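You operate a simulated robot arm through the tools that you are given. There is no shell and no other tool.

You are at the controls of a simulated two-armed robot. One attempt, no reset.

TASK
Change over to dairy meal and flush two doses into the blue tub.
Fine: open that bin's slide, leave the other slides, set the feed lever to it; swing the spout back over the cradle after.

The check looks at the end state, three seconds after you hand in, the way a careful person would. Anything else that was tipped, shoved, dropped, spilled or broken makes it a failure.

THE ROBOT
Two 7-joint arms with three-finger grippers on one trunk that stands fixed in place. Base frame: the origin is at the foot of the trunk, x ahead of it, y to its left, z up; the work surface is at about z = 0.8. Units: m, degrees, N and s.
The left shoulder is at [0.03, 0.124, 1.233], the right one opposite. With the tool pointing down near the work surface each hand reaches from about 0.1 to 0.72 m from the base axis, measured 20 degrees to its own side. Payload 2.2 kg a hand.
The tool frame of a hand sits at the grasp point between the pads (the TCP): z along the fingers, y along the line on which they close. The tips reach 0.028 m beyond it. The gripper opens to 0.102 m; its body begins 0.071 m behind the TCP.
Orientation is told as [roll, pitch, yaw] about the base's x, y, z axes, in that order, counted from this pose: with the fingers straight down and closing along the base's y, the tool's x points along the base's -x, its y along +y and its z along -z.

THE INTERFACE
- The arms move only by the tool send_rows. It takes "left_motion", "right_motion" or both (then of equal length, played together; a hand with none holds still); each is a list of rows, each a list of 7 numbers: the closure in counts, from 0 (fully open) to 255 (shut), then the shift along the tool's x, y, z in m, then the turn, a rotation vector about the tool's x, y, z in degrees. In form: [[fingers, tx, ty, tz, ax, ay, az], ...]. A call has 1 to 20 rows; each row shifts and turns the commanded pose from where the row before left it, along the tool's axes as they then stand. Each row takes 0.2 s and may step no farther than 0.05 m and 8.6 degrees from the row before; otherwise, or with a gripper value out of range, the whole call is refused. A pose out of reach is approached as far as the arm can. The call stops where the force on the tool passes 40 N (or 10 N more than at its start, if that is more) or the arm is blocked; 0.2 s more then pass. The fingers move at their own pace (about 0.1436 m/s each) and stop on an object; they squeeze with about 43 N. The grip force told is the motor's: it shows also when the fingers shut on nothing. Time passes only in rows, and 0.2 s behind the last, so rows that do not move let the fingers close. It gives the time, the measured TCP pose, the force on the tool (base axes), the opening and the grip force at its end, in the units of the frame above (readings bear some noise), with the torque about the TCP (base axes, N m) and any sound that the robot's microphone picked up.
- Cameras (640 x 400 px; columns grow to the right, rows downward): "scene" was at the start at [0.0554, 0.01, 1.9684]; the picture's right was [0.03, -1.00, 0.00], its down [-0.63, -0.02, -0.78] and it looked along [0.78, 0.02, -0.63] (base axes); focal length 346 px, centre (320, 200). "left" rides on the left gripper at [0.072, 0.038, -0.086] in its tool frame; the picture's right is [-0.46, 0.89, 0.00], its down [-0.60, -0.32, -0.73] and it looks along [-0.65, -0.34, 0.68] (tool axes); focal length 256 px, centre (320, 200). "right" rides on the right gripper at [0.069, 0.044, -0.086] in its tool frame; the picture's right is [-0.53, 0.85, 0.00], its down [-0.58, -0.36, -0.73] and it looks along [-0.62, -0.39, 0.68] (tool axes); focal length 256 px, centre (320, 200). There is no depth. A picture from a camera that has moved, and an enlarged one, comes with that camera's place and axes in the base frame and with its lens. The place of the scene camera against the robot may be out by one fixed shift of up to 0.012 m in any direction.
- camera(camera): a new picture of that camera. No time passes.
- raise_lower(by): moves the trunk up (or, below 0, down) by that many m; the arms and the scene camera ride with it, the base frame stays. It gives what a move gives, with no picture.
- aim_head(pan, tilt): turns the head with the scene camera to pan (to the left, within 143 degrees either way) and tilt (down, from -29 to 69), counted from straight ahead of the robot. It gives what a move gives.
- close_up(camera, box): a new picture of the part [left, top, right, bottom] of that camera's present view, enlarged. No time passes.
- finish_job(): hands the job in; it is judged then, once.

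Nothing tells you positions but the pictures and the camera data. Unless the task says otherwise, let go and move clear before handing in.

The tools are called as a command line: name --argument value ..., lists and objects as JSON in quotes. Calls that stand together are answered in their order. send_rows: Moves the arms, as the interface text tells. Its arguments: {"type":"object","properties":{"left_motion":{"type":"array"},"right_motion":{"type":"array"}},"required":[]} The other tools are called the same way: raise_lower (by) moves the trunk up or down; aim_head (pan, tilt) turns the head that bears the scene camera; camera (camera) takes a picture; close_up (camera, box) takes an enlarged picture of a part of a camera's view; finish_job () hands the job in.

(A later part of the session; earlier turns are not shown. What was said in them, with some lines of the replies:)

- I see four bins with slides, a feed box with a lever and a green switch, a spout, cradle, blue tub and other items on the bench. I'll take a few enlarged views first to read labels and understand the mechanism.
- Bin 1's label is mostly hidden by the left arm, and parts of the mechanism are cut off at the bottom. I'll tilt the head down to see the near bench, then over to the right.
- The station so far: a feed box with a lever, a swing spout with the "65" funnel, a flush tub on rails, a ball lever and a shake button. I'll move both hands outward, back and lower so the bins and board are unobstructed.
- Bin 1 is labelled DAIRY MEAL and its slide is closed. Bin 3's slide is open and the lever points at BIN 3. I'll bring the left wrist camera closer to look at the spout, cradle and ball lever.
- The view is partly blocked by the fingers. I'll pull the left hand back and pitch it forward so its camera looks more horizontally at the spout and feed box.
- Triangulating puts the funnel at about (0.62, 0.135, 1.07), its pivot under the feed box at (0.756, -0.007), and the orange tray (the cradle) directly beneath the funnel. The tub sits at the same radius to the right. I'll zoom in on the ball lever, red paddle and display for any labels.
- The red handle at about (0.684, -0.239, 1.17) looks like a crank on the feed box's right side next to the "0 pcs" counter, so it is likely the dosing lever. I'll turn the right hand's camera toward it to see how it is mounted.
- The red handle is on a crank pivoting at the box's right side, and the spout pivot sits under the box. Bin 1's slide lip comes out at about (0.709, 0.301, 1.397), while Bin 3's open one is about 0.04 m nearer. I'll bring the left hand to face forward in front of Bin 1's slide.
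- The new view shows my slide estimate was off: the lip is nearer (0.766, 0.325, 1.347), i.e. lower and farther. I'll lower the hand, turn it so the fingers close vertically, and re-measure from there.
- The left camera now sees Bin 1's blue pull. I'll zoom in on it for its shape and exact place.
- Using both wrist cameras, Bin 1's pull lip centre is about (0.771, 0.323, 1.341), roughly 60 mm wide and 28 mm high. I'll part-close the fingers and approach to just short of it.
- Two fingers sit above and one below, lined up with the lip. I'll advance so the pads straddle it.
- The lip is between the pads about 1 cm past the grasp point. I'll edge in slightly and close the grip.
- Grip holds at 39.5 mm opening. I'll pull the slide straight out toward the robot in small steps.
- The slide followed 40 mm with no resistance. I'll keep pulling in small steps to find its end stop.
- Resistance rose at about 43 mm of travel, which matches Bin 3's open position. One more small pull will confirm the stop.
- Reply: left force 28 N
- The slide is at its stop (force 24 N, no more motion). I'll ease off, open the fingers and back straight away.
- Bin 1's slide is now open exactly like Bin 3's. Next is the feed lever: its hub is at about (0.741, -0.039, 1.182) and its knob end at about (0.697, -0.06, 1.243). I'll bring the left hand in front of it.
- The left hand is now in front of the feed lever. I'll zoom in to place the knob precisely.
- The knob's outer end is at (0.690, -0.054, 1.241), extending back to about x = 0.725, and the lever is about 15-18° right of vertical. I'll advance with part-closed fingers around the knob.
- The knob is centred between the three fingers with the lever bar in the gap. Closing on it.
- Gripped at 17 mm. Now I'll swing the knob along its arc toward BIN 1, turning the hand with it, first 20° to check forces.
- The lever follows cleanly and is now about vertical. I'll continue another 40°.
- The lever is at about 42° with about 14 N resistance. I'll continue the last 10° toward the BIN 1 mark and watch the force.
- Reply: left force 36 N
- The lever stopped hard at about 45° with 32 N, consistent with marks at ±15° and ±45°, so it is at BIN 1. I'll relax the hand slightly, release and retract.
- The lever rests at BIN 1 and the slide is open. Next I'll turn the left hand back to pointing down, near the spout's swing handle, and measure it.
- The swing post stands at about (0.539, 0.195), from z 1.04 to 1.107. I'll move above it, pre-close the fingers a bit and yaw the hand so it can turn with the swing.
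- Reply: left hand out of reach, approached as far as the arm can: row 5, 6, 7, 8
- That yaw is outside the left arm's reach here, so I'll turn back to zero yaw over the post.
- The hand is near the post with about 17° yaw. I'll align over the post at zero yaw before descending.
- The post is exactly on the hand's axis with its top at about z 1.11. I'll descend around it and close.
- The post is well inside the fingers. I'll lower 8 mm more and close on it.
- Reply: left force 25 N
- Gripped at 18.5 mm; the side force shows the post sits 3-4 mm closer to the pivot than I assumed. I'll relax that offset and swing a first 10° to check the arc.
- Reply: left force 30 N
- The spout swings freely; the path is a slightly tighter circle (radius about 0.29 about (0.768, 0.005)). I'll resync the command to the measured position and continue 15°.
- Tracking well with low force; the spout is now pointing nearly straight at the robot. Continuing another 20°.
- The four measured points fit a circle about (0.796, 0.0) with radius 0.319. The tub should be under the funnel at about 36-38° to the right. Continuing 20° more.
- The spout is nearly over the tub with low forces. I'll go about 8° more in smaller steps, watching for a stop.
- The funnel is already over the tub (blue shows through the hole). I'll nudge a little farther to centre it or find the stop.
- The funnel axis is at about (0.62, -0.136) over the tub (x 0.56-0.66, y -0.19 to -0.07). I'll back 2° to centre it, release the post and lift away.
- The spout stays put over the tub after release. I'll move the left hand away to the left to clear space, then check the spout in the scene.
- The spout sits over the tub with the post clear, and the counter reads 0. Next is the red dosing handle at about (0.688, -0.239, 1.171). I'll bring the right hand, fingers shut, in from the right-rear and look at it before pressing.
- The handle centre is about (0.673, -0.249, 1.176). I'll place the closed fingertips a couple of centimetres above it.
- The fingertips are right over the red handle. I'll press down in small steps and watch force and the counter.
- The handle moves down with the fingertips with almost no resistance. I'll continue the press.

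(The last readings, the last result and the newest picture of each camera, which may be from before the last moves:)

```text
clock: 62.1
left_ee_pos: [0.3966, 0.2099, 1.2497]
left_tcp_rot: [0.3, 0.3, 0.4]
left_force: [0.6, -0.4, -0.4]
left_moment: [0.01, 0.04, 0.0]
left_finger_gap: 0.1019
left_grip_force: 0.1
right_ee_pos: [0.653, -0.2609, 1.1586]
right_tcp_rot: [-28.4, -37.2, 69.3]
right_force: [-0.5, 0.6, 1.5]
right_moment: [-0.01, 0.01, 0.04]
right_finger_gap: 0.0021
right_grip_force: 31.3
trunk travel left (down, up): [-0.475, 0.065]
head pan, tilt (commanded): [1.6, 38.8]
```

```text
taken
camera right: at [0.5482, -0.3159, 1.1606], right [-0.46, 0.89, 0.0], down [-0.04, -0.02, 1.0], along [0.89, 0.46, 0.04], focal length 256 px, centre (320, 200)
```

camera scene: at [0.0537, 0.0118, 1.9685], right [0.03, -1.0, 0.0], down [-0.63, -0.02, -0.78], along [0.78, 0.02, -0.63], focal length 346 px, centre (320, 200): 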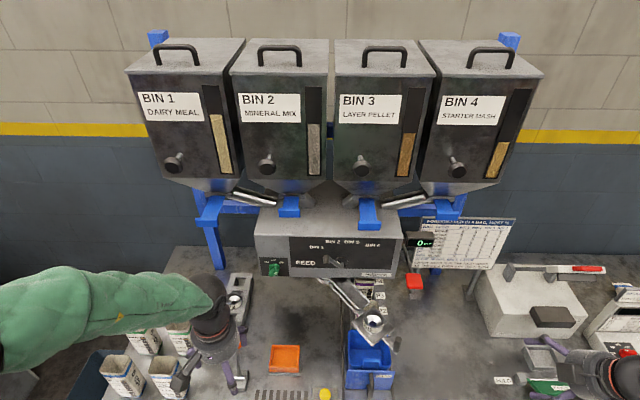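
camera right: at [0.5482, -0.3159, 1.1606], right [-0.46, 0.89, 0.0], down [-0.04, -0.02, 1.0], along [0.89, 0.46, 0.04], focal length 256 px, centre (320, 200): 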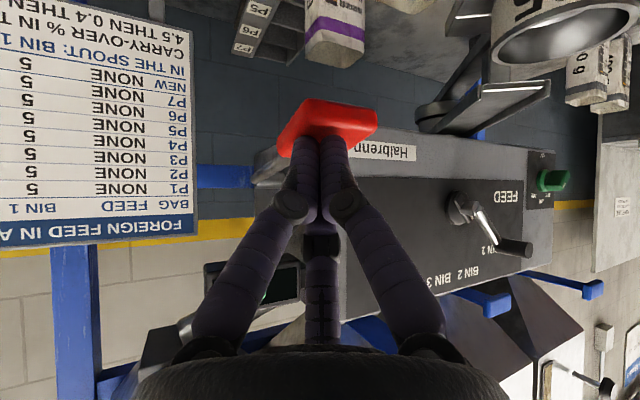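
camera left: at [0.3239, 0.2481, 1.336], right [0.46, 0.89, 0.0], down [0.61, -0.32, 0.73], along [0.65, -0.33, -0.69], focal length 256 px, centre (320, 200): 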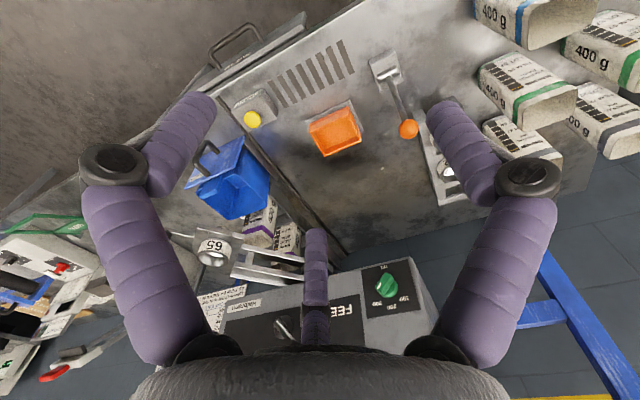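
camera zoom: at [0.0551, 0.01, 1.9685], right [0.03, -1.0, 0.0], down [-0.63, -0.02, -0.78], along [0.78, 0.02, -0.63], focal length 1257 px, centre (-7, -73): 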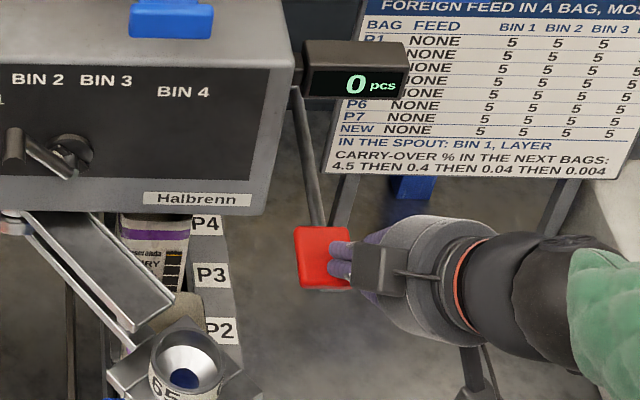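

send_rows --right_motion '[[255, 0.0061, 0.0038, 0.007, 0, 0, 0], [255, 0.0061, 0.0038, 0.007, 0, 0, 0], [255, 0.0061, 0.0038, 0.007, 0, 0, 0], [255, 0.0061, 0.0038, 0.007, 0, 0, 0]]'

close_up --camera "scene" --box '[340, 220, 480, 330]'

camera --camera "right"

```text
clock: 63.1
left_ee_pos: [0.3934, 0.2103, 1.2505]
left_tcp_rot: [0.2, 0.2, 0.4]
left_force: [0.5, -1.2, 0.4]
left_moment: [0.01, -0.02, -0.02]
left_finger_gap: 0.1019
left_grip_force: 0.0
right_ee_pos: [0.6541, -0.2607, 1.125]
right_tcp_rot: [-29.2, -37.2, 69.8]
right_force: [-10.0, 0.8, 32.3]
right_moment: [-0.1, -0.21, 0.01]
right_finger_gap: 0.0022
right_grip_force: 31.6
trunk travel left (down, up): [-0.475, 0.065]
head pan, tilt (commanded): [1.6, 38.8]
```

```text
3.64 times, centred on (410, 275) of scene
camera zoom: at [0.0499, 0.0122, 1.969], right [0.03, -1.0, 0.0], down [-0.62, -0.02, -0.78], along [0.78, 0.02, -0.62], focal length 1257 px, centre (-7, -73)
```

zoom: 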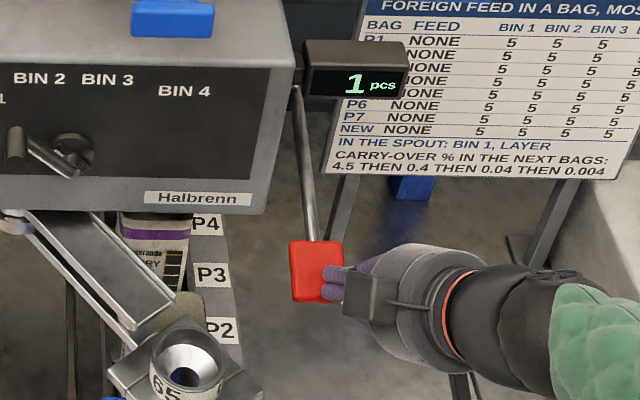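

```text
taken
camera right: at [0.5484, -0.3163, 1.1261], right [-0.46, 0.89, 0.0], down [-0.05, -0.02, 1.0], along [0.89, 0.46, 0.05], focal length 256 px, centre (320, 200)
```

right: 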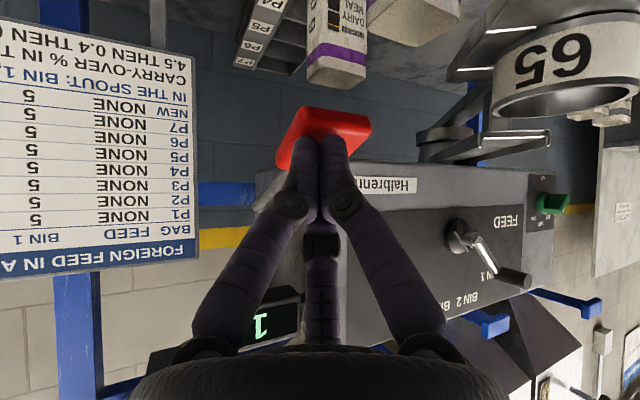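

The counter reads 1: one dose given at the bottom of the stroke. I'll raise the hand and see whether the handle springs back, and check the tub.

send_rows --right_motion '[[255, -0.0061, -0.0038, -0.007, 0, 0, 0], [255, -0.0061, -0.0038, -0.007, 0, 0, 0], [255, -0.0061, -0.0038, -0.007, 0, 0, 0], [255, -0.0061, -0.0038, -0.007, 0, 0, 0], [255, -0.0061, -0.0038, -0.007, 0, 0, 0]]'

close_up --camera "scene" --box '[340, 220, 480, 330]'

close_up --camera "scene" --box '[310, 280, 430, 400]'

close_up --camera "left" --box '[130, 120, 330, 280]'

```text
clock: 64.3
left_ee_pos: [0.3965, 0.2091, 1.2489]
left_tcp_rot: [0.3, 0.3, 0.3]
left_force: [0.3, 0.4, 0.1]
left_moment: [-0.01, -0.03, 0.0]
left_finger_gap: 0.1019
left_grip_force: 0.1
right_ee_pos: [0.6539, -0.2612, 1.1699]
right_tcp_rot: [-28.4, -37.3, 69.4]
right_force: [-1.0, 0.1, 2.3]
right_moment: [0.02, -0.03, 0.01]
right_finger_gap: 0.0021
right_grip_force: 31.8
trunk travel left (down, up): [-0.475, 0.065]
head pan, tilt (commanded): [1.6, 38.8]
```

```text
3.64 times, centred on (410, 275) of scene
camera zoom: at [0.0546, 0.0103, 1.9685], right [0.03, -1.0, 0.0], down [-0.63, -0.02, -0.78], along [0.78, 0.02, -0.63], focal length 1257 px, centre (-7, -73)
```

zoom: 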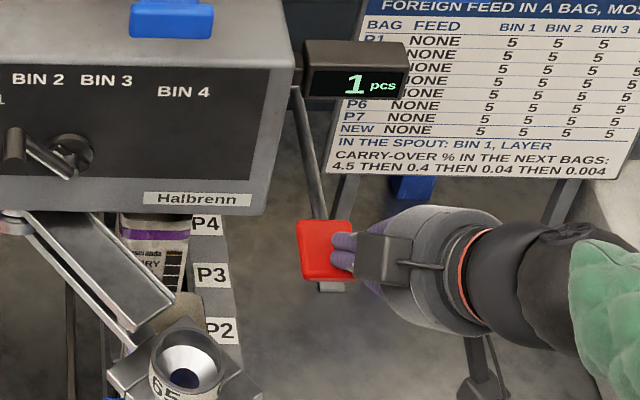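

```text
3.33 times, centred on (370, 340) of scene
camera zoom: at [0.0546, 0.0103, 1.9685], right [0.03, -1.0, 0.0], down [-0.63, -0.02, -0.78], along [0.78, 0.02, -0.63], focal length 1152 px, centre (153, -267)
```

zoom: 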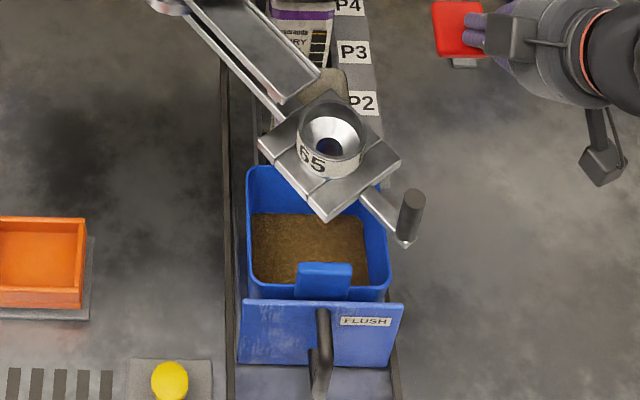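

```text
2.50 times, centred on (230, 200) of left
camera zoom: at [0.3248, 0.2468, 1.3361], right [0.46, 0.89, 0.0], down [0.61, -0.32, 0.73], along [0.65, -0.33, -0.69], focal length 640 px, centre (545, 200)
```

zoom: 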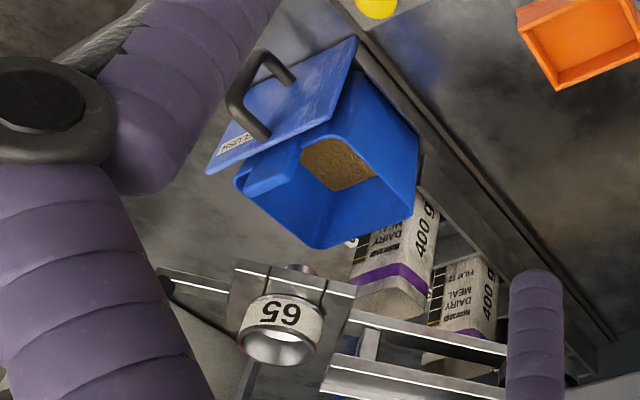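

Dose one is in the blue tub and the handle springs up with the hand. I'll lift fully clear so it returns to the top, then confirm.

send_rows --right_motion '[[255, -0.0061, -0.0038, -0.007, 0, 0, 0], [255, -0.0061, -0.0038, -0.007, 0, 0, 0], [255, -0.0061, -0.0038, -0.007, 0, 0, 0], [255, -0.0061, -0.0038, -0.007, 0, 0, 0], [255, -0.0061, -0.0038, -0.007, 0, 0, 0], [255, 0, 0, 0, 0, 0, 0]]'

close_up --camera "scene" --box '[340, 220, 480, 330]'

camera --camera "right"

```text
clock: 65.7
left_ee_pos: [0.398, 0.2089, 1.249]
left_tcp_rot: [0.2, 0.4, 0.4]
left_force: [0.1, -0.1, -0.9]
left_moment: [0.01, -0.02, -0.03]
left_finger_gap: 0.1018
left_grip_force: 0.0
right_ee_pos: [0.6539, -0.2607, 1.2193]
right_tcp_rot: [-28.4, -37.2, 69.3]
right_force: [-0.7, 0.5, -0.3]
right_moment: [-0.03, 0.01, 0.02]
right_finger_gap: 0.0021
right_grip_force: 31.6
trunk travel left (down, up): [-0.475, 0.065]
head pan, tilt (commanded): [1.6, 38.8]
```

```text
3.64 times, centred on (410, 275) of scene
camera zoom: at [0.0554, 0.0099, 1.9685], right [0.03, -1.0, 0.0], down [-0.63, -0.02, -0.78], along [0.78, 0.02, -0.63], focal length 1257 px, centre (-7, -73)
```

zoom: 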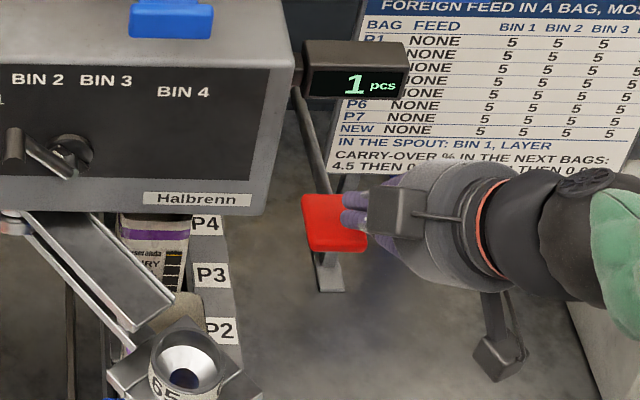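

```text
taken
camera right: at [0.5488, -0.316, 1.2206], right [-0.46, 0.89, 0.0], down [-0.04, -0.02, 1.0], along [0.89, 0.46, 0.04], focal length 256 px, centre (320, 200)
```

right: 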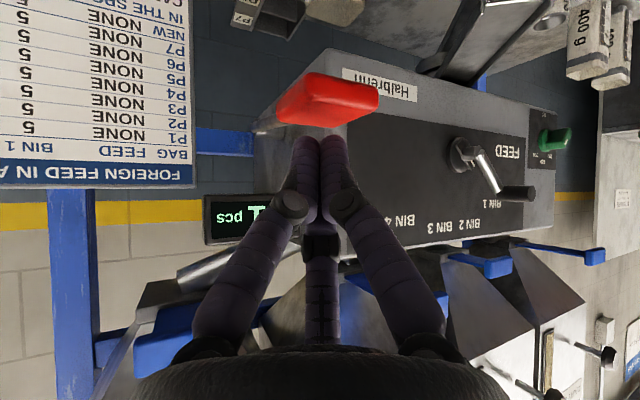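

The handle is fully back up and clear of the fingers. Pressing the second dose now.

send_rows --right_motion '[[255, 0.0061, 0.0038, 0.007, 0, 0, 0], [255, 0.0061, 0.0038, 0.007, 0, 0, 0], [255, 0.0061, 0.0038, 0.007, 0, 0, 0], [255, 0.0061, 0.0038, 0.007, 0, 0, 0], [255, 0.0061, 0.0038, 0.007, 0, 0, 0], [255, 0.0061, 0.0038, 0.007, 0, 0, 0], [255, 0.0061, 0.0038, 0.007, 0, 0, 0], [255, 0.0061, 0.0038, 0.007, 0, 0, 0], [255, 0.0061, 0.0038, 0.007, 0, 0, 0], [255, 0.0061, 0.0038, 0.007, 0, 0, 0]]'

close_up --camera "scene" --box '[340, 220, 480, 330]'

```text
clock: 67.9
left_ee_pos: [0.3934, 0.2113, 1.2506]
left_tcp_rot: [0.2, 0.2, 0.5]
left_force: [0.0, 0.0, 0.8]
left_moment: [0.0, 0.04, -0.01]
left_finger_gap: 0.1022
left_grip_force: 0.0
right_ee_pos: [0.6538, -0.2595, 1.1255]
right_tcp_rot: [-29.2, -37.3, 69.6]
right_force: [-11.3, 1.9, 30.5]
right_moment: [-0.06, -0.14, -0.05]
right_finger_gap: 0.002
right_grip_force: 32.0
trunk travel left (down, up): [-0.475, 0.065]
head pan, tilt (commanded): [1.6, 38.8]
```

```text
3.64 times, centred on (410, 275) of scene
camera zoom: at [0.0501, 0.0125, 1.969], right [0.03, -1.0, 0.0], down [-0.62, -0.02, -0.78], along [0.78, 0.02, -0.62], focal length 1257 px, centre (-7, -73)
```

zoom: 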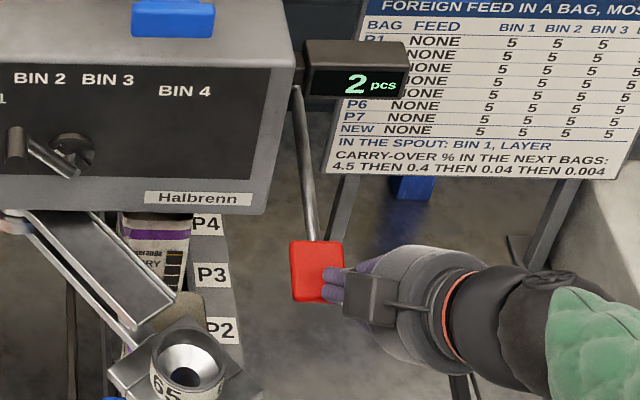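

The counter reads 2. I'll let the handle rise with the hand, then back the right hand away along its approach path.

send_rows --right_motion '[[255, -0.0061, -0.0038, -0.007, 0, 0, 0], [255, -0.0061, -0.0038, -0.007, 0, 0, 0], [255, -0.0061, -0.0038, -0.007, 0, 0, 0], [255, -0.0061, -0.0038, -0.007, 0, 0, 0], [255, -0.0061, -0.0038, -0.007, 0, 0, 0], [255, -0.0061, -0.0038, -0.007, 0, 0, 0], [255, -0.0061, -0.0038, -0.007, 0, 0, 0], [255, -0.0061, -0.0038, -0.007, 0, 0, 0], [255, -0.0061, -0.0038, -0.007, 0, 0, 0], [255, -0.0061, -0.0038, -0.007, 0, 0, 0], [255, -0.0061, -0.0038, -0.007, 0, 0, 0]]'

send_rows --right_motion '[[255, 0.0155, -0.0011, -0.0327, 0, 0, 0], [255, 0.0155, -0.0011, -0.0327, 0, 0, 0], [255, 0.0155, -0.0011, -0.0327, 0, 0, 0], [200, 0.0346, 0.016, -0.0209, 0, 0, 0], [100, 0.0346, 0.016, -0.0209, 0, 0, 0], [50, 0.0346, 0.016, -0.0209, 0, 0, 0], [0, 0.0346, 0.016, -0.0209, 0, 0, 0]]'

camera --camera "scene"

close_up --camera "scene" --box '[300, 220, 480, 390]'

camera --camera "right"

```text
clock: 70.3
left_ee_pos: [0.3972, 0.2095, 1.25]
left_tcp_rot: [0.2, 0.4, 0.3]
left_force: [0.6, -0.2, 1.1]
left_moment: [-0.01, 0.03, 0.0]
left_finger_gap: 0.102
left_grip_force: 0.2
right_ee_pos: [0.6547, -0.26, 1.2297]
right_tcp_rot: [-28.4, -37.2, 69.3]
right_force: [0.2, 0.3, 0.4]
right_moment: [0.03, -0.01, 0.0]
right_finger_gap: 0.0021
right_grip_force: 31.7
trunk travel left (down, up): [-0.475, 0.065]
head pan, tilt (commanded): [1.6, 38.8]
```

```text
clock: 71.9
left_ee_pos: [0.3973, 0.2097, 1.2493]
left_tcp_rot: [0.3, 0.4, 0.5]
left_force: [-0.1, 0.0, 0.5]
left_moment: [-0.03, 0.03, 0.01]
left_finger_gap: 0.102
left_grip_force: 0.1
right_ee_pos: [0.4429, -0.4253, 1.2197]
right_tcp_rot: [-28.6, -37.3, 69.4]
right_force: [0.3, -0.1, -0.3]
right_moment: [0.01, -0.01, 0.01]
right_finger_gap: 0.1019
right_grip_force: 0.0
trunk travel left (down, up): [-0.475, 0.065]
head pan, tilt (commanded): [1.6, 38.8]
```

```text
taken
camera scene: at [0.0544, 0.009, 1.9685], right [0.03, -1.0, 0.0], down [-0.63, -0.02, -0.78], along [0.78, 0.02, -0.63], focal length 346 px, centre (320, 200)
```

scene: 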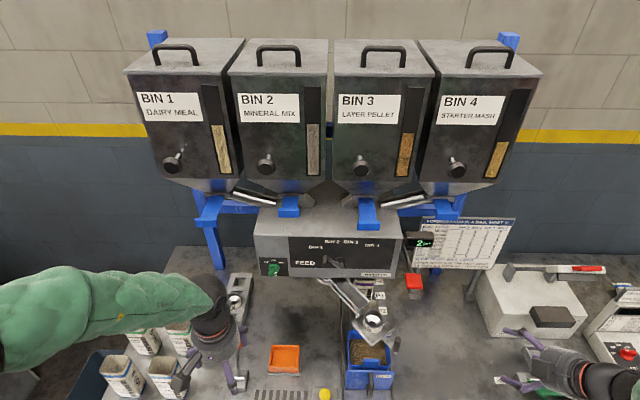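

```text
2.35 times, centred on (390, 305) of scene
camera zoom: at [0.0544, 0.009, 1.9685], right [0.03, -1.0, 0.0], down [-0.63, -0.02, -0.78], along [0.78, 0.02, -0.63], focal length 813 px, centre (155, -47)
```

zoom: 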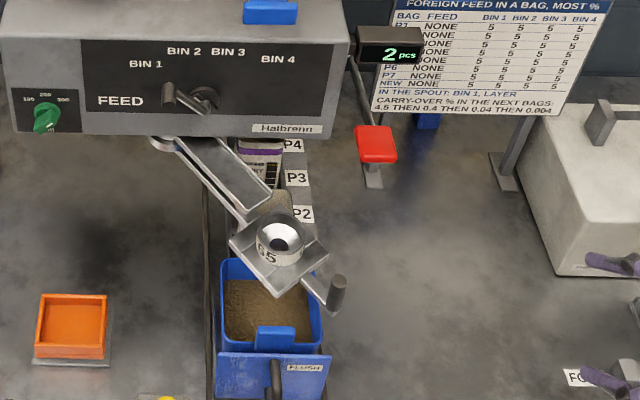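

```text
taken
camera right: at [0.3375, -0.4796, 1.2223], right [-0.46, 0.89, 0.0], down [-0.04, -0.02, 1.0], along [0.89, 0.46, 0.05], focal length 256 px, centre (320, 200)
```

right: 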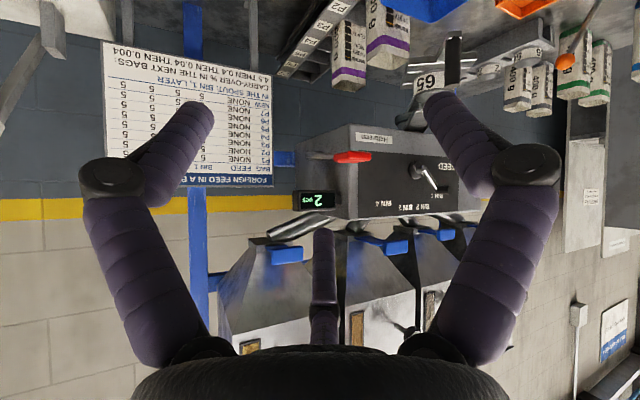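

Both doses are in the tub and the handle is up. Now I'll send the left hand back over the swing post and draw the right hand farther off.

send_rows --left_motion '[[0, -0.0156, -0.0444, 0.0033, 0, 0, 0], [0, -0.0156, -0.0444, 0.0033, 0, 0, 0], [0, -0.0156, -0.0444, 0.0033, 0, 0, 0], [0, -0.0156, -0.0444, 0.0033, 0, 0, 0], [0, -0.0156, -0.0444, 0.0033, 0, 0, 0], [0, -0.0156, -0.0444, 0.0033, 0, 0, 0], [60, -0.0156, -0.0444, 0.0033, 0, 0, 0], [110, -0.0156, -0.0444, 0.0033, 0, 0, 0], [110, -0.0156, -0.0444, 0.0033, 0, 0, 0]]' --right_motion '[[0, 0.0154, -0.0074, -0.033, 0, 0, 0], [0, 0.0154, -0.0074, -0.033, 0, 0, 0], [0, 0.0154, -0.0074, -0.033, 0, 0, 0], [0, 0, 0, 0, 0, 0, 0], [0, 0, 0, 0, 0, 0, 0], [0, 0, 0, 0, 0, 0, 0], [0, 0, 0, 0, 0, 0, 0], [0, 0, 0, 0, 0, 0, 0], [0, 0, 0, 0, 0, 0, 0]]'

camera --camera "left"

camera --camera "scene"

```text
clock: 73.9
left_ee_pos: [0.5425, -0.1888, 1.2128]
left_tcp_rot: [0.3, 0.5, 0.5]
left_force: [0.1, -0.6, 0.3]
left_moment: [0.07, 0.0, 0.02]
left_finger_gap: 0.058
left_grip_force: 0.0
right_ee_pos: [0.3854, -0.5054, 1.2714]
right_tcp_rot: [-28.4, -37.3, 69.3]
right_force: [1.2, -1.1, -0.7]
right_moment: [0.0, 0.02, 0.02]
right_finger_gap: 0.1018
right_grip_force: 0.0
trunk travel left (down, up): [-0.475, 0.065]
head pan, tilt (commanded): [1.6, 38.8]
```

```text
taken
camera left: at [0.4703, -0.1527, 1.3002], right [0.46, 0.89, 0.0], down [0.61, -0.32, 0.72], along [0.64, -0.33, -0.69], focal length 256 px, centre (320, 200)
```

left: 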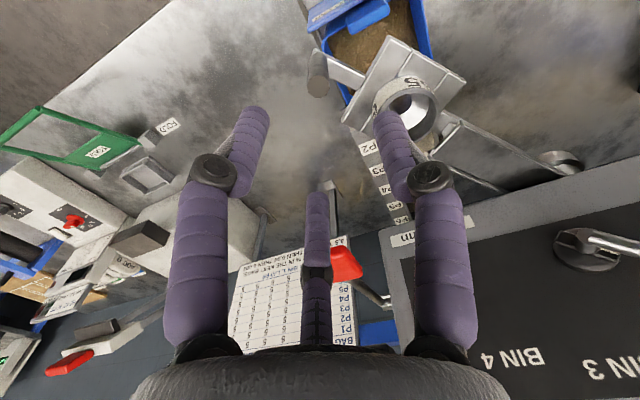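

```text
taken
camera scene: at [0.0566, 0.007, 1.9684], right [0.03, -1.0, 0.0], down [-0.63, -0.02, -0.78], along [0.78, 0.02, -0.63], focal length 346 px, centre (320, 200)
```

scene: 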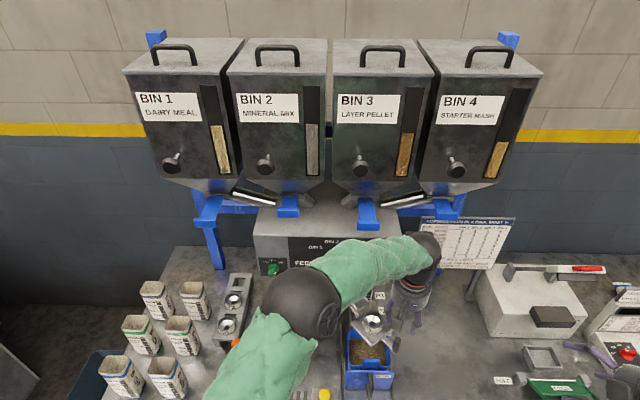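

The hand is aligned over the post again. Descending and gripping it.

send_rows --left_motion '[[110, 0, 0, 0.035, 0, 0, 0], [110, 0, 0, 0.035, 0, 0, 0], [110, 0, 0, 0.03, 0, 0, 0], [110, 0, 0, 0.027, 0, 0, 0]]'

camera --camera "left"

```text
clock: 74.9
left_ee_pos: [0.5414, -0.1894, 1.0886]
left_tcp_rot: [0.3, 0.4, 0.5]
left_force: [0.1, -0.6, -0.9]
left_moment: [0.02, 0.02, -0.02]
left_finger_gap: 0.0579
left_grip_force: 0.0
right_ee_pos: [0.3868, -0.5037, 1.2709]
right_tcp_rot: [-28.4, -37.3, 69.2]
right_force: [-0.3, -0.8, -1.5]
right_moment: [0.01, 0.02, 0.03]
right_finger_gap: 0.102
right_grip_force: 0.1
trunk travel left (down, up): [-0.475, 0.065]
head pan, tilt (commanded): [1.6, 38.8]
```

```text
taken
camera left: at [0.4695, -0.1518, 1.1747], right [0.46, 0.89, 0.0], down [0.61, -0.32, 0.73], along [0.65, -0.33, -0.69], focal length 256 px, centre (320, 200)
```

left: 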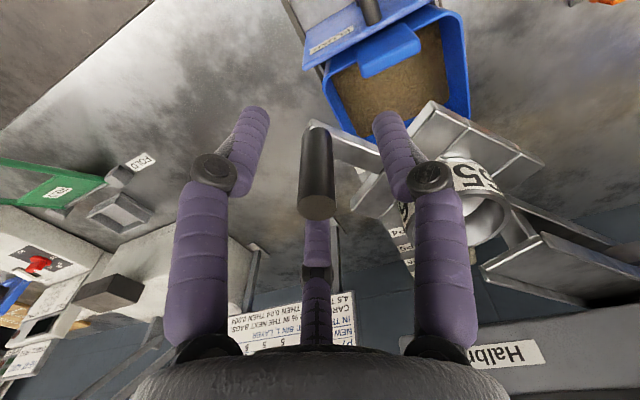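

The post is centred in the fingers. I'll close and swing the first 20° back toward the cradle.

send_rows --left_motion '[[170, 0, 0, 0, 0, 0, 0], [220, 0, 0, 0, 0, 0, 0], [255, 0, 0, 0, 0, 0, 0], [255, 0, 0, 0, 0, 0, 0], [255, 0.0083, 0.0111, 0, 0, 0, 0], [255, 0.0082, 0.0112, 0, 0, 0, 0], [255, 0.0068, 0.0121, 0, 0, 0, 0], [255, 0.0068, 0.0122, 0, 0, 0, 0], [255, 0.0057, 0.0126, 0, 0, 0, 0], [255, 0.0057, 0.0127, 0, 0, 0, 0], [255, 0.0045, 0.0131, 0, 0, 0, 0], [255, 0.0045, 0.0131, 0, 0, 0, 0]]'

close_up --camera "scene" --box '[220, 220, 440, 400]'

```text
clock: 77.5
left_ee_pos: [0.4919, -0.0907, 1.0871]
left_tcp_rot: [0.1, 0.3, 0.3]
left_force: [23.7, 7.6, 0.4]
left_moment: [0.09, -0.75, -0.16]
left_finger_gap: 0.0176
left_grip_force: 43.1
right_ee_pos: [0.3873, -0.5017, 1.2719]
right_tcp_rot: [-28.3, -37.1, 69.2]
right_force: [-0.3, 0.3, -0.1]
right_moment: [-0.02, 0.01, 0.01]
right_finger_gap: 0.102
right_grip_force: 0.0
trunk travel left (down, up): [-0.475, 0.065]
head pan, tilt (commanded): [1.6, 38.8]
```

```text
2.22 times, centred on (330, 310) of scene
camera zoom: at [0.0596, 0.0115, 1.9683], right [0.03, -1.0, 0.0], down [-0.63, -0.02, -0.78], along [0.78, 0.02, -0.63], focal length 768 px, centre (298, -44)
```

zoom: 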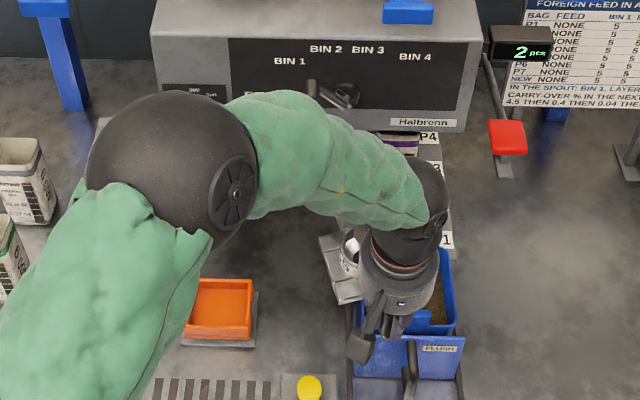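

Moving well but with some radial load, so I'll trim the command 3 mm toward the pivot and continue.

send_rows --left_motion '[[255, -0.003, 0.001, 0, 0, 0, 0], [255, 0.0034, 0.0135, 0, 0, 0, 0], [255, 0.0034, 0.0135, 0, 0, 0, 0], [255, 0.0022, 0.0137, 0, 0, 0, 0], [255, 0.0022, 0.0137, 0, 0, 0, 0], [255, 0.001, 0.0138, 0, 0, 0, 0], [255, 0.001, 0.0138, 0, 0, 0, 0], [255, -0.0002, 0.0139, 0, 0, 0, 0], [255, -0.0002, 0.0139, 0, 0, 0, 0]]'

close_up --camera "scene" --box '[200, 220, 420, 400]'

```text
clock: 79.5
left_ee_pos: [0.4791, 0.0222, 1.089]
left_tcp_rot: [0.3, 0.5, 0.5]
left_force: [2.9, 1.0, -8.4]
left_moment: [0.12, 0.17, -0.05]
left_finger_gap: 0.0176
left_grip_force: 42.7
right_ee_pos: [0.3861, -0.5027, 1.2721]
right_tcp_rot: [-28.4, -37.2, 69.3]
right_force: [-0.1, -0.7, -0.5]
right_moment: [0.03, 0.01, 0.0]
right_finger_gap: 0.1019
right_grip_force: 0.0
trunk travel left (down, up): [-0.475, 0.065]
head pan, tilt (commanded): [1.6, 38.8]
```

```text
2.22 times, centred on (310, 310) of scene
camera zoom: at [0.0567, 0.0102, 1.9684], right [0.03, -1.0, 0.0], down [-0.63, -0.02, -0.78], along [0.78, 0.02, -0.63], focal length 768 px, centre (342, -44)
```

zoom: 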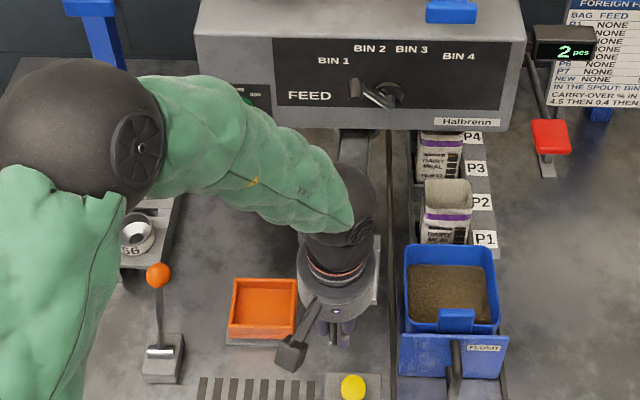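

send_rows --left_motion '[[255, -0.0014, 0.0138, 0, 0, 0, 0], [255, -0.0015, 0.0138, 0, 0, 0, 0], [255, -0.0026, 0.0136, 0, 0, 0, 0], [255, -0.0026, 0.0137, 0, 0, 0, 0], [255, -0.0038, 0.0134, 0, 0, 0, 0], [255, -0.0038, 0.0134, 0, 0, 0, 0], [255, -0.0049, 0.013, 0, 0, 0, 0], [255, -0.005, 0.0129, 0, 0, 0, 0]]'

close_up --camera "scene" --box '[180, 220, 400, 400]'

```text
clock: 81.3
left_ee_pos: [0.5056, 0.1275, 1.0886]
left_tcp_rot: [0.3, 0.3, 0.5]
left_force: [9.2, -3.6, -8.6]
left_moment: [-0.08, -0.32, -0.05]
left_finger_gap: 0.0177
left_grip_force: 43.0
right_ee_pos: [0.3856, -0.5042, 1.2716]
right_tcp_rot: [-28.2, -37.2, 69.2]
right_force: [0.2, 0.0, 1.1]
right_moment: [0.0, 0.01, 0.01]
right_finger_gap: 0.1022
right_grip_force: 0.1
trunk travel left (down, up): [-0.475, 0.065]
head pan, tilt (commanded): [1.6, 38.8]
```

```text
2.22 times, centred on (290, 310) of scene
camera zoom: at [0.0578, 0.0096, 1.9684], right [0.03, -1.0, 0.0], down [-0.63, -0.02, -0.78], along [0.78, 0.02, -0.63], focal length 768 px, centre (387, -44)
```

zoom: 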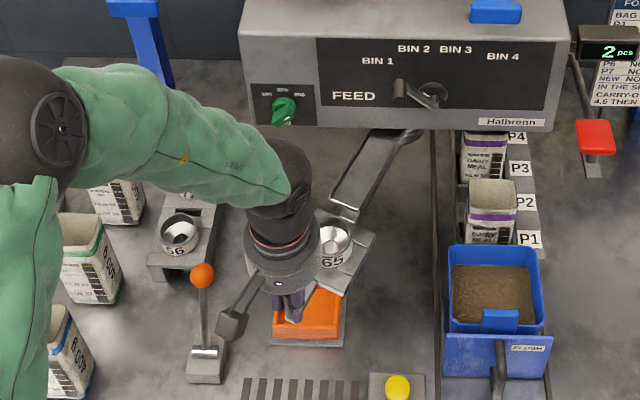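

Nearly back. I'll do the last 14° to the spout's original position over the orange cradle tray.

send_rows --left_motion '[[255, -0.0061, 0.0125, 0, 0, 0, 0], [255, -0.006, 0.0125, 0, 0, 0, 0], [255, -0.0071, 0.012, 0, 0, 0, 0], [255, -0.0072, 0.0119, 0, 0, 0, 0], [255, -0.0066, 0.0094, 0, 0, 0, 0], [255, -0.0064, 0.009, 0, 0, 0, 0], [255, 0, 0, 0, 0, 0, 0]]'

camera --camera "left"

close_up --camera "scene" --box '[180, 220, 400, 400]'

```text
clock: 82.9
left_ee_pos: [0.5446, 0.1928, 1.0908]
left_tcp_rot: [0.3, 0.3, 0.5]
left_force: [15.0, -11.2, 7.3]
left_moment: [-0.71, -0.23, 0.05]
left_finger_gap: 0.0176
left_grip_force: 43.3
right_ee_pos: [0.3855, -0.5041, 1.2711]
right_tcp_rot: [-28.3, -37.3, 69.3]
right_force: [0.2, -0.6, -0.2]
right_moment: [0.02, 0.03, -0.01]
right_finger_gap: 0.102
right_grip_force: 0.1
trunk travel left (down, up): [-0.475, 0.065]
head pan, tilt (commanded): [1.6, 38.8]
```

```text
taken
camera left: at [0.472, 0.2298, 1.1769], right [0.46, 0.89, 0.0], down [0.61, -0.32, 0.73], along [0.65, -0.33, -0.69], focal length 256 px, centre (320, 200)
```

left: 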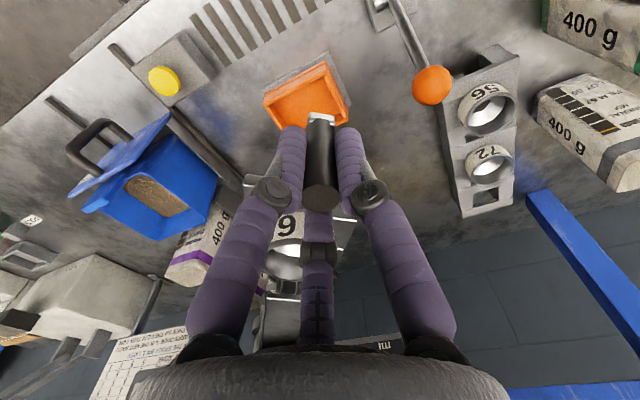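

```text
2.22 times, centred on (290, 310) of scene
camera zoom: at [0.0571, 0.0074, 1.9685], right [0.03, -1.0, 0.0], down [-0.63, -0.02, -0.78], along [0.78, 0.02, -0.63], focal length 768 px, centre (387, -44)
```

zoom: 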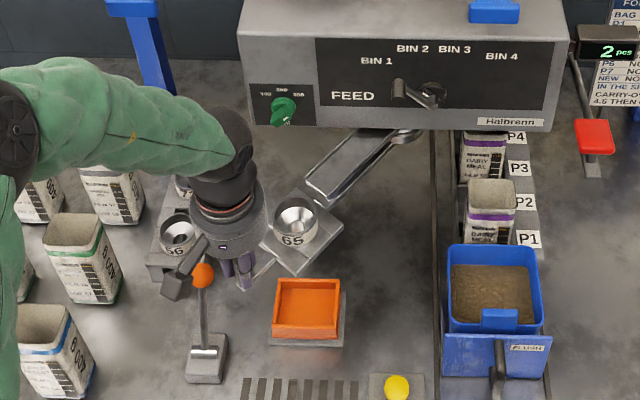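

The post is back at (0.545, 0.193), matching its starting place within about 2 mm. I'll relax, release and lift clear.

send_rows --left_motion '[[255, -0.0015, -0.001, 0, 0, 0, 0], [200, 0, 0, 0, 0, 0, 0], [150, 0, 0, 0, 0, 0, 0], [110, 0, 0, 0, 0, 0, 0], [100, 0, 0, 0, 0, 0, 0], [100, 0, 0, -0.03, 0, 0, 0], [100, 0, 0, -0.04, 0, 0, 0], [100, 0, 0, -0.04, 0, 0, 0], [60, 0.03, 0.01, -0.02, 0, 0, 0], [0, 0.03, 0.02, 0, 0, 0, 0], [0, 0.03, 0.02, 0, 0, 0, 0]]'

camera --camera "scene"

close_up --camera "scene" --box '[200, 260, 424, 400]'

camera --camera "left"

```text
clock: 85.3
left_ee_pos: [0.4526, 0.2431, 1.2215]
left_tcp_rot: [0.3, 0.4, 0.5]
left_force: [-0.2, 0.2, -0.1]
left_moment: [-0.03, 0.01, 0.03]
left_finger_gap: 0.1022
left_grip_force: 0.1
right_ee_pos: [0.3831, -0.5023, 1.2734]
right_tcp_rot: [-28.5, -37.2, 69.3]
right_force: [0.1, 0.5, -0.2]
right_moment: [-0.03, 0.02, -0.02]
right_finger_gap: 0.1019
right_grip_force: 0.0
trunk travel left (down, up): [-0.475, 0.065]
head pan, tilt (commanded): [1.6, 38.8]
```

```text
taken
camera scene: at [0.0533, 0.0104, 1.9685], right [0.03, -1.0, 0.0], down [-0.63, -0.02, -0.78], along [0.78, 0.02, -0.63], focal length 346 px, centre (320, 200)
```

scene: 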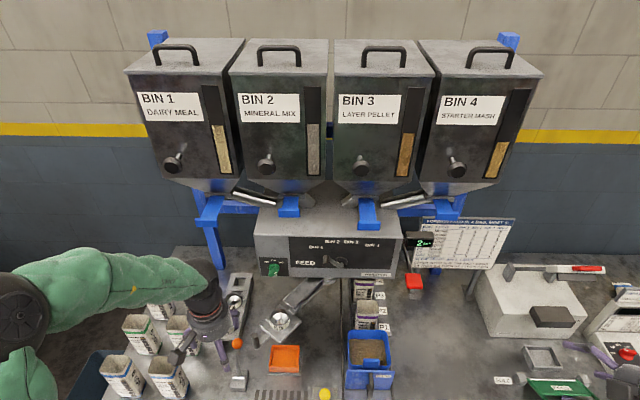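

```text
2.86 times, centred on (312, 330) of scene
camera zoom: at [0.0533, 0.0104, 1.9685], right [0.03, -1.0, 0.0], down [-0.63, -0.02, -0.78], along [0.78, 0.02, -0.63], focal length 987 px, centre (343, -171)
```

zoom: 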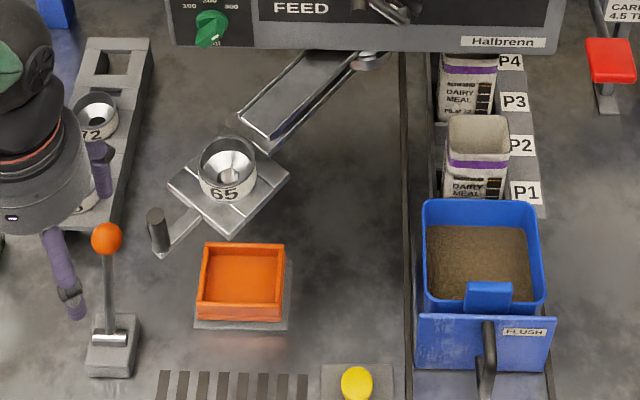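

```text
taken
camera left: at [0.3809, 0.2804, 1.308], right [0.46, 0.89, 0.0], down [0.61, -0.32, 0.73], along [0.65, -0.33, -0.69], focal length 256 px, centre (320, 200)
```

left: 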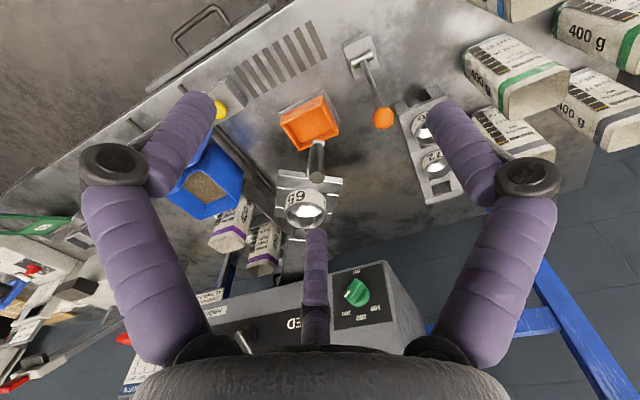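

The spout is pixel-for-pixel back where it started, over the cradle. I'll move the hands well clear and do a final check of slides, lever, counter, tub and the surroundings.

send_rows --left_motion '[[0, 0.03, 0.02, -0.02, 0, 0, 0], [0, 0.03, 0.02, -0.02, 0, 0, 0], [0, 0, 0.03, -0.02, 0, 0, 0]]'

camera --camera "scene"

close_up --camera "scene" --box '[180, 170, 480, 280]'

close_up --camera "scene" --box '[400, 210, 520, 285]'

close_up --camera "scene" --box '[310, 280, 430, 400]'

close_up --camera "scene" --box '[130, 70, 520, 200]'

```text
clock: 86.1
left_ee_pos: [0.395, 0.3111, 1.2807]
left_tcp_rot: [0.3, 0.5, 0.5]
left_force: [0.7, -0.5, 0.0]
left_moment: [0.01, 0.04, 0.03]
left_finger_gap: 0.1022
left_grip_force: 0.0
right_ee_pos: [0.3859, -0.5023, 1.2716]
right_tcp_rot: [-28.4, -37.3, 69.2]
right_force: [-0.4, 0.4, 0.9]
right_moment: [0.01, 0.04, 0.01]
right_finger_gap: 0.1021
right_grip_force: 0.0
trunk travel left (down, up): [-0.475, 0.065]
head pan, tilt (commanded): [1.6, 38.8]
```

```text
taken
camera scene: at [0.057, 0.0109, 1.9684], right [0.03, -1.0, 0.0], down [-0.63, -0.02, -0.78], along [0.78, 0.02, -0.63], focal length 346 px, centre (320, 200)
```

scene: 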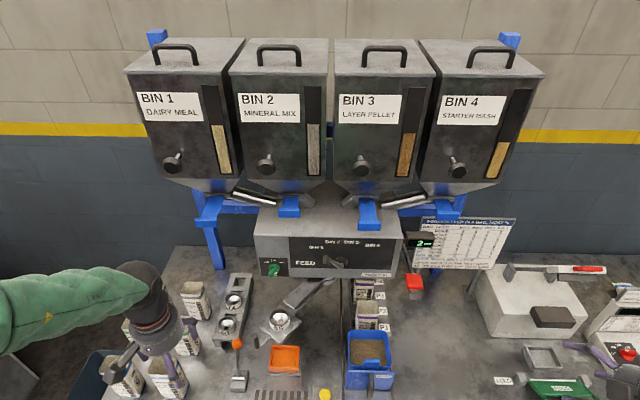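

```text
2.13 times, centred on (330, 225) of scene
camera zoom: at [0.057, 0.0109, 1.9684], right [0.03, -1.0, 0.0], down [-0.63, -0.02, -0.78], along [0.78, 0.02, -0.63], focal length 737 px, centre (299, 147)
```

zoom: 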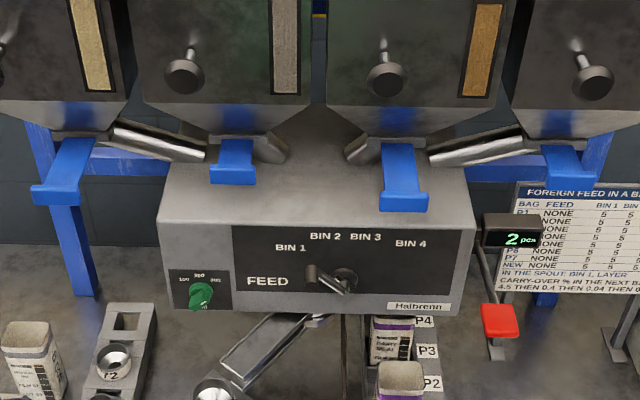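

```text
5.33 times, centred on (460, 248) of scene
camera zoom: at [0.057, 0.0109, 1.9684], right [0.03, -1.0, 0.0], down [-0.63, -0.02, -0.78], along [0.78, 0.02, -0.63], focal length 1843 px, centre (-427, -53)
```

zoom: 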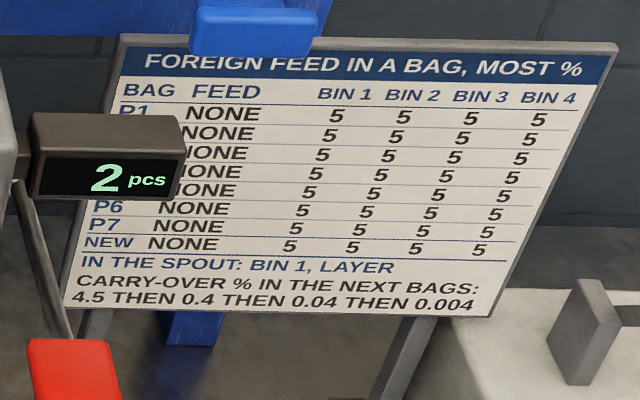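

```text
3.33 times, centred on (370, 340) of scene
camera zoom: at [0.057, 0.0109, 1.9684], right [0.03, -1.0, 0.0], down [-0.63, -0.02, -0.78], along [0.78, 0.02, -0.63], focal length 1152 px, centre (153, -267)
```

zoom: 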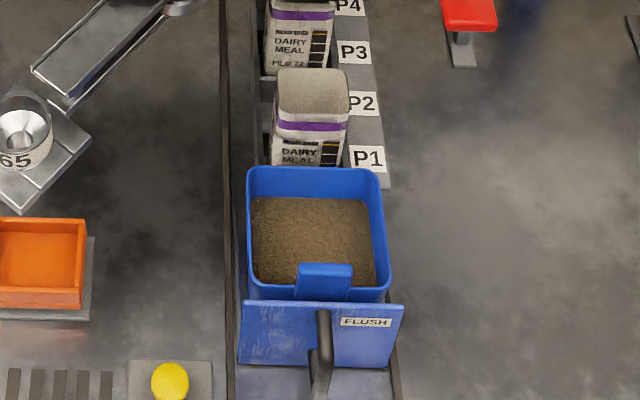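

```text
1.64 times, centred on (325, 135) of scene
camera zoom: at [0.057, 0.0109, 1.9684], right [0.03, -1.0, 0.0], down [-0.63, -0.02, -0.78], along [0.78, 0.02, -0.63], focal length 567 px, centre (312, 307)
```

zoom: 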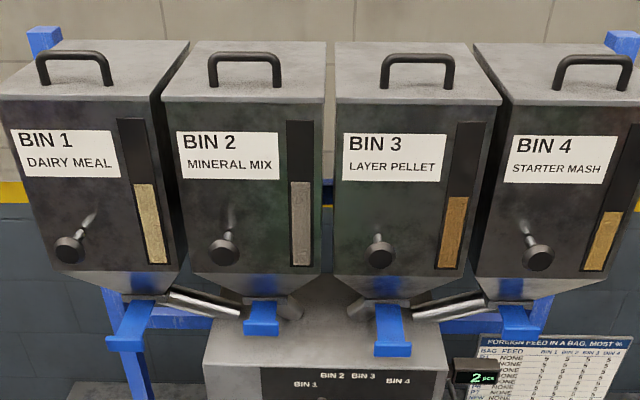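

Bin 1's slide is open and the others are as I found them. The lever is at BIN 1, the counter reads 2, Bin 1's level has dropped and the feed is in the blue tub. The spout is back over the cradle, nothing looks disturbed, and both hands are clear, so I'm handing in.

finish_job

```text
The job is handed in.
```

The changeover to dairy meal is done and I've handed the job in. The result of the check hasn't come back.

- **Slide:** Bin 1 (DAIRY MEAL) is pulled open to its stop. Bins 2, 3 and 4 are as I found them, which means Bin 3 (LAYER PELLET) is still open.
- **Feed lever:** it was on BIN 3. I moved it to BIN 1, where it rests against its stop.
- **Flush:** I swung the spout over the blue tub and pressed the red dosing handle twice. The counter reads 2, the feed is in the tub, and Bin 1's level has dropped.
- **Spout:** it is back over the orange tray, which I took to be the cradle. It matches where it started to within about 2 mm.

I left the dose dial alone; it looked set to 300 ml. In the last pictures I saw no spills and nothing knocked over, though the left arm was partly in front of the bags on the left. Both hands are open and clear.
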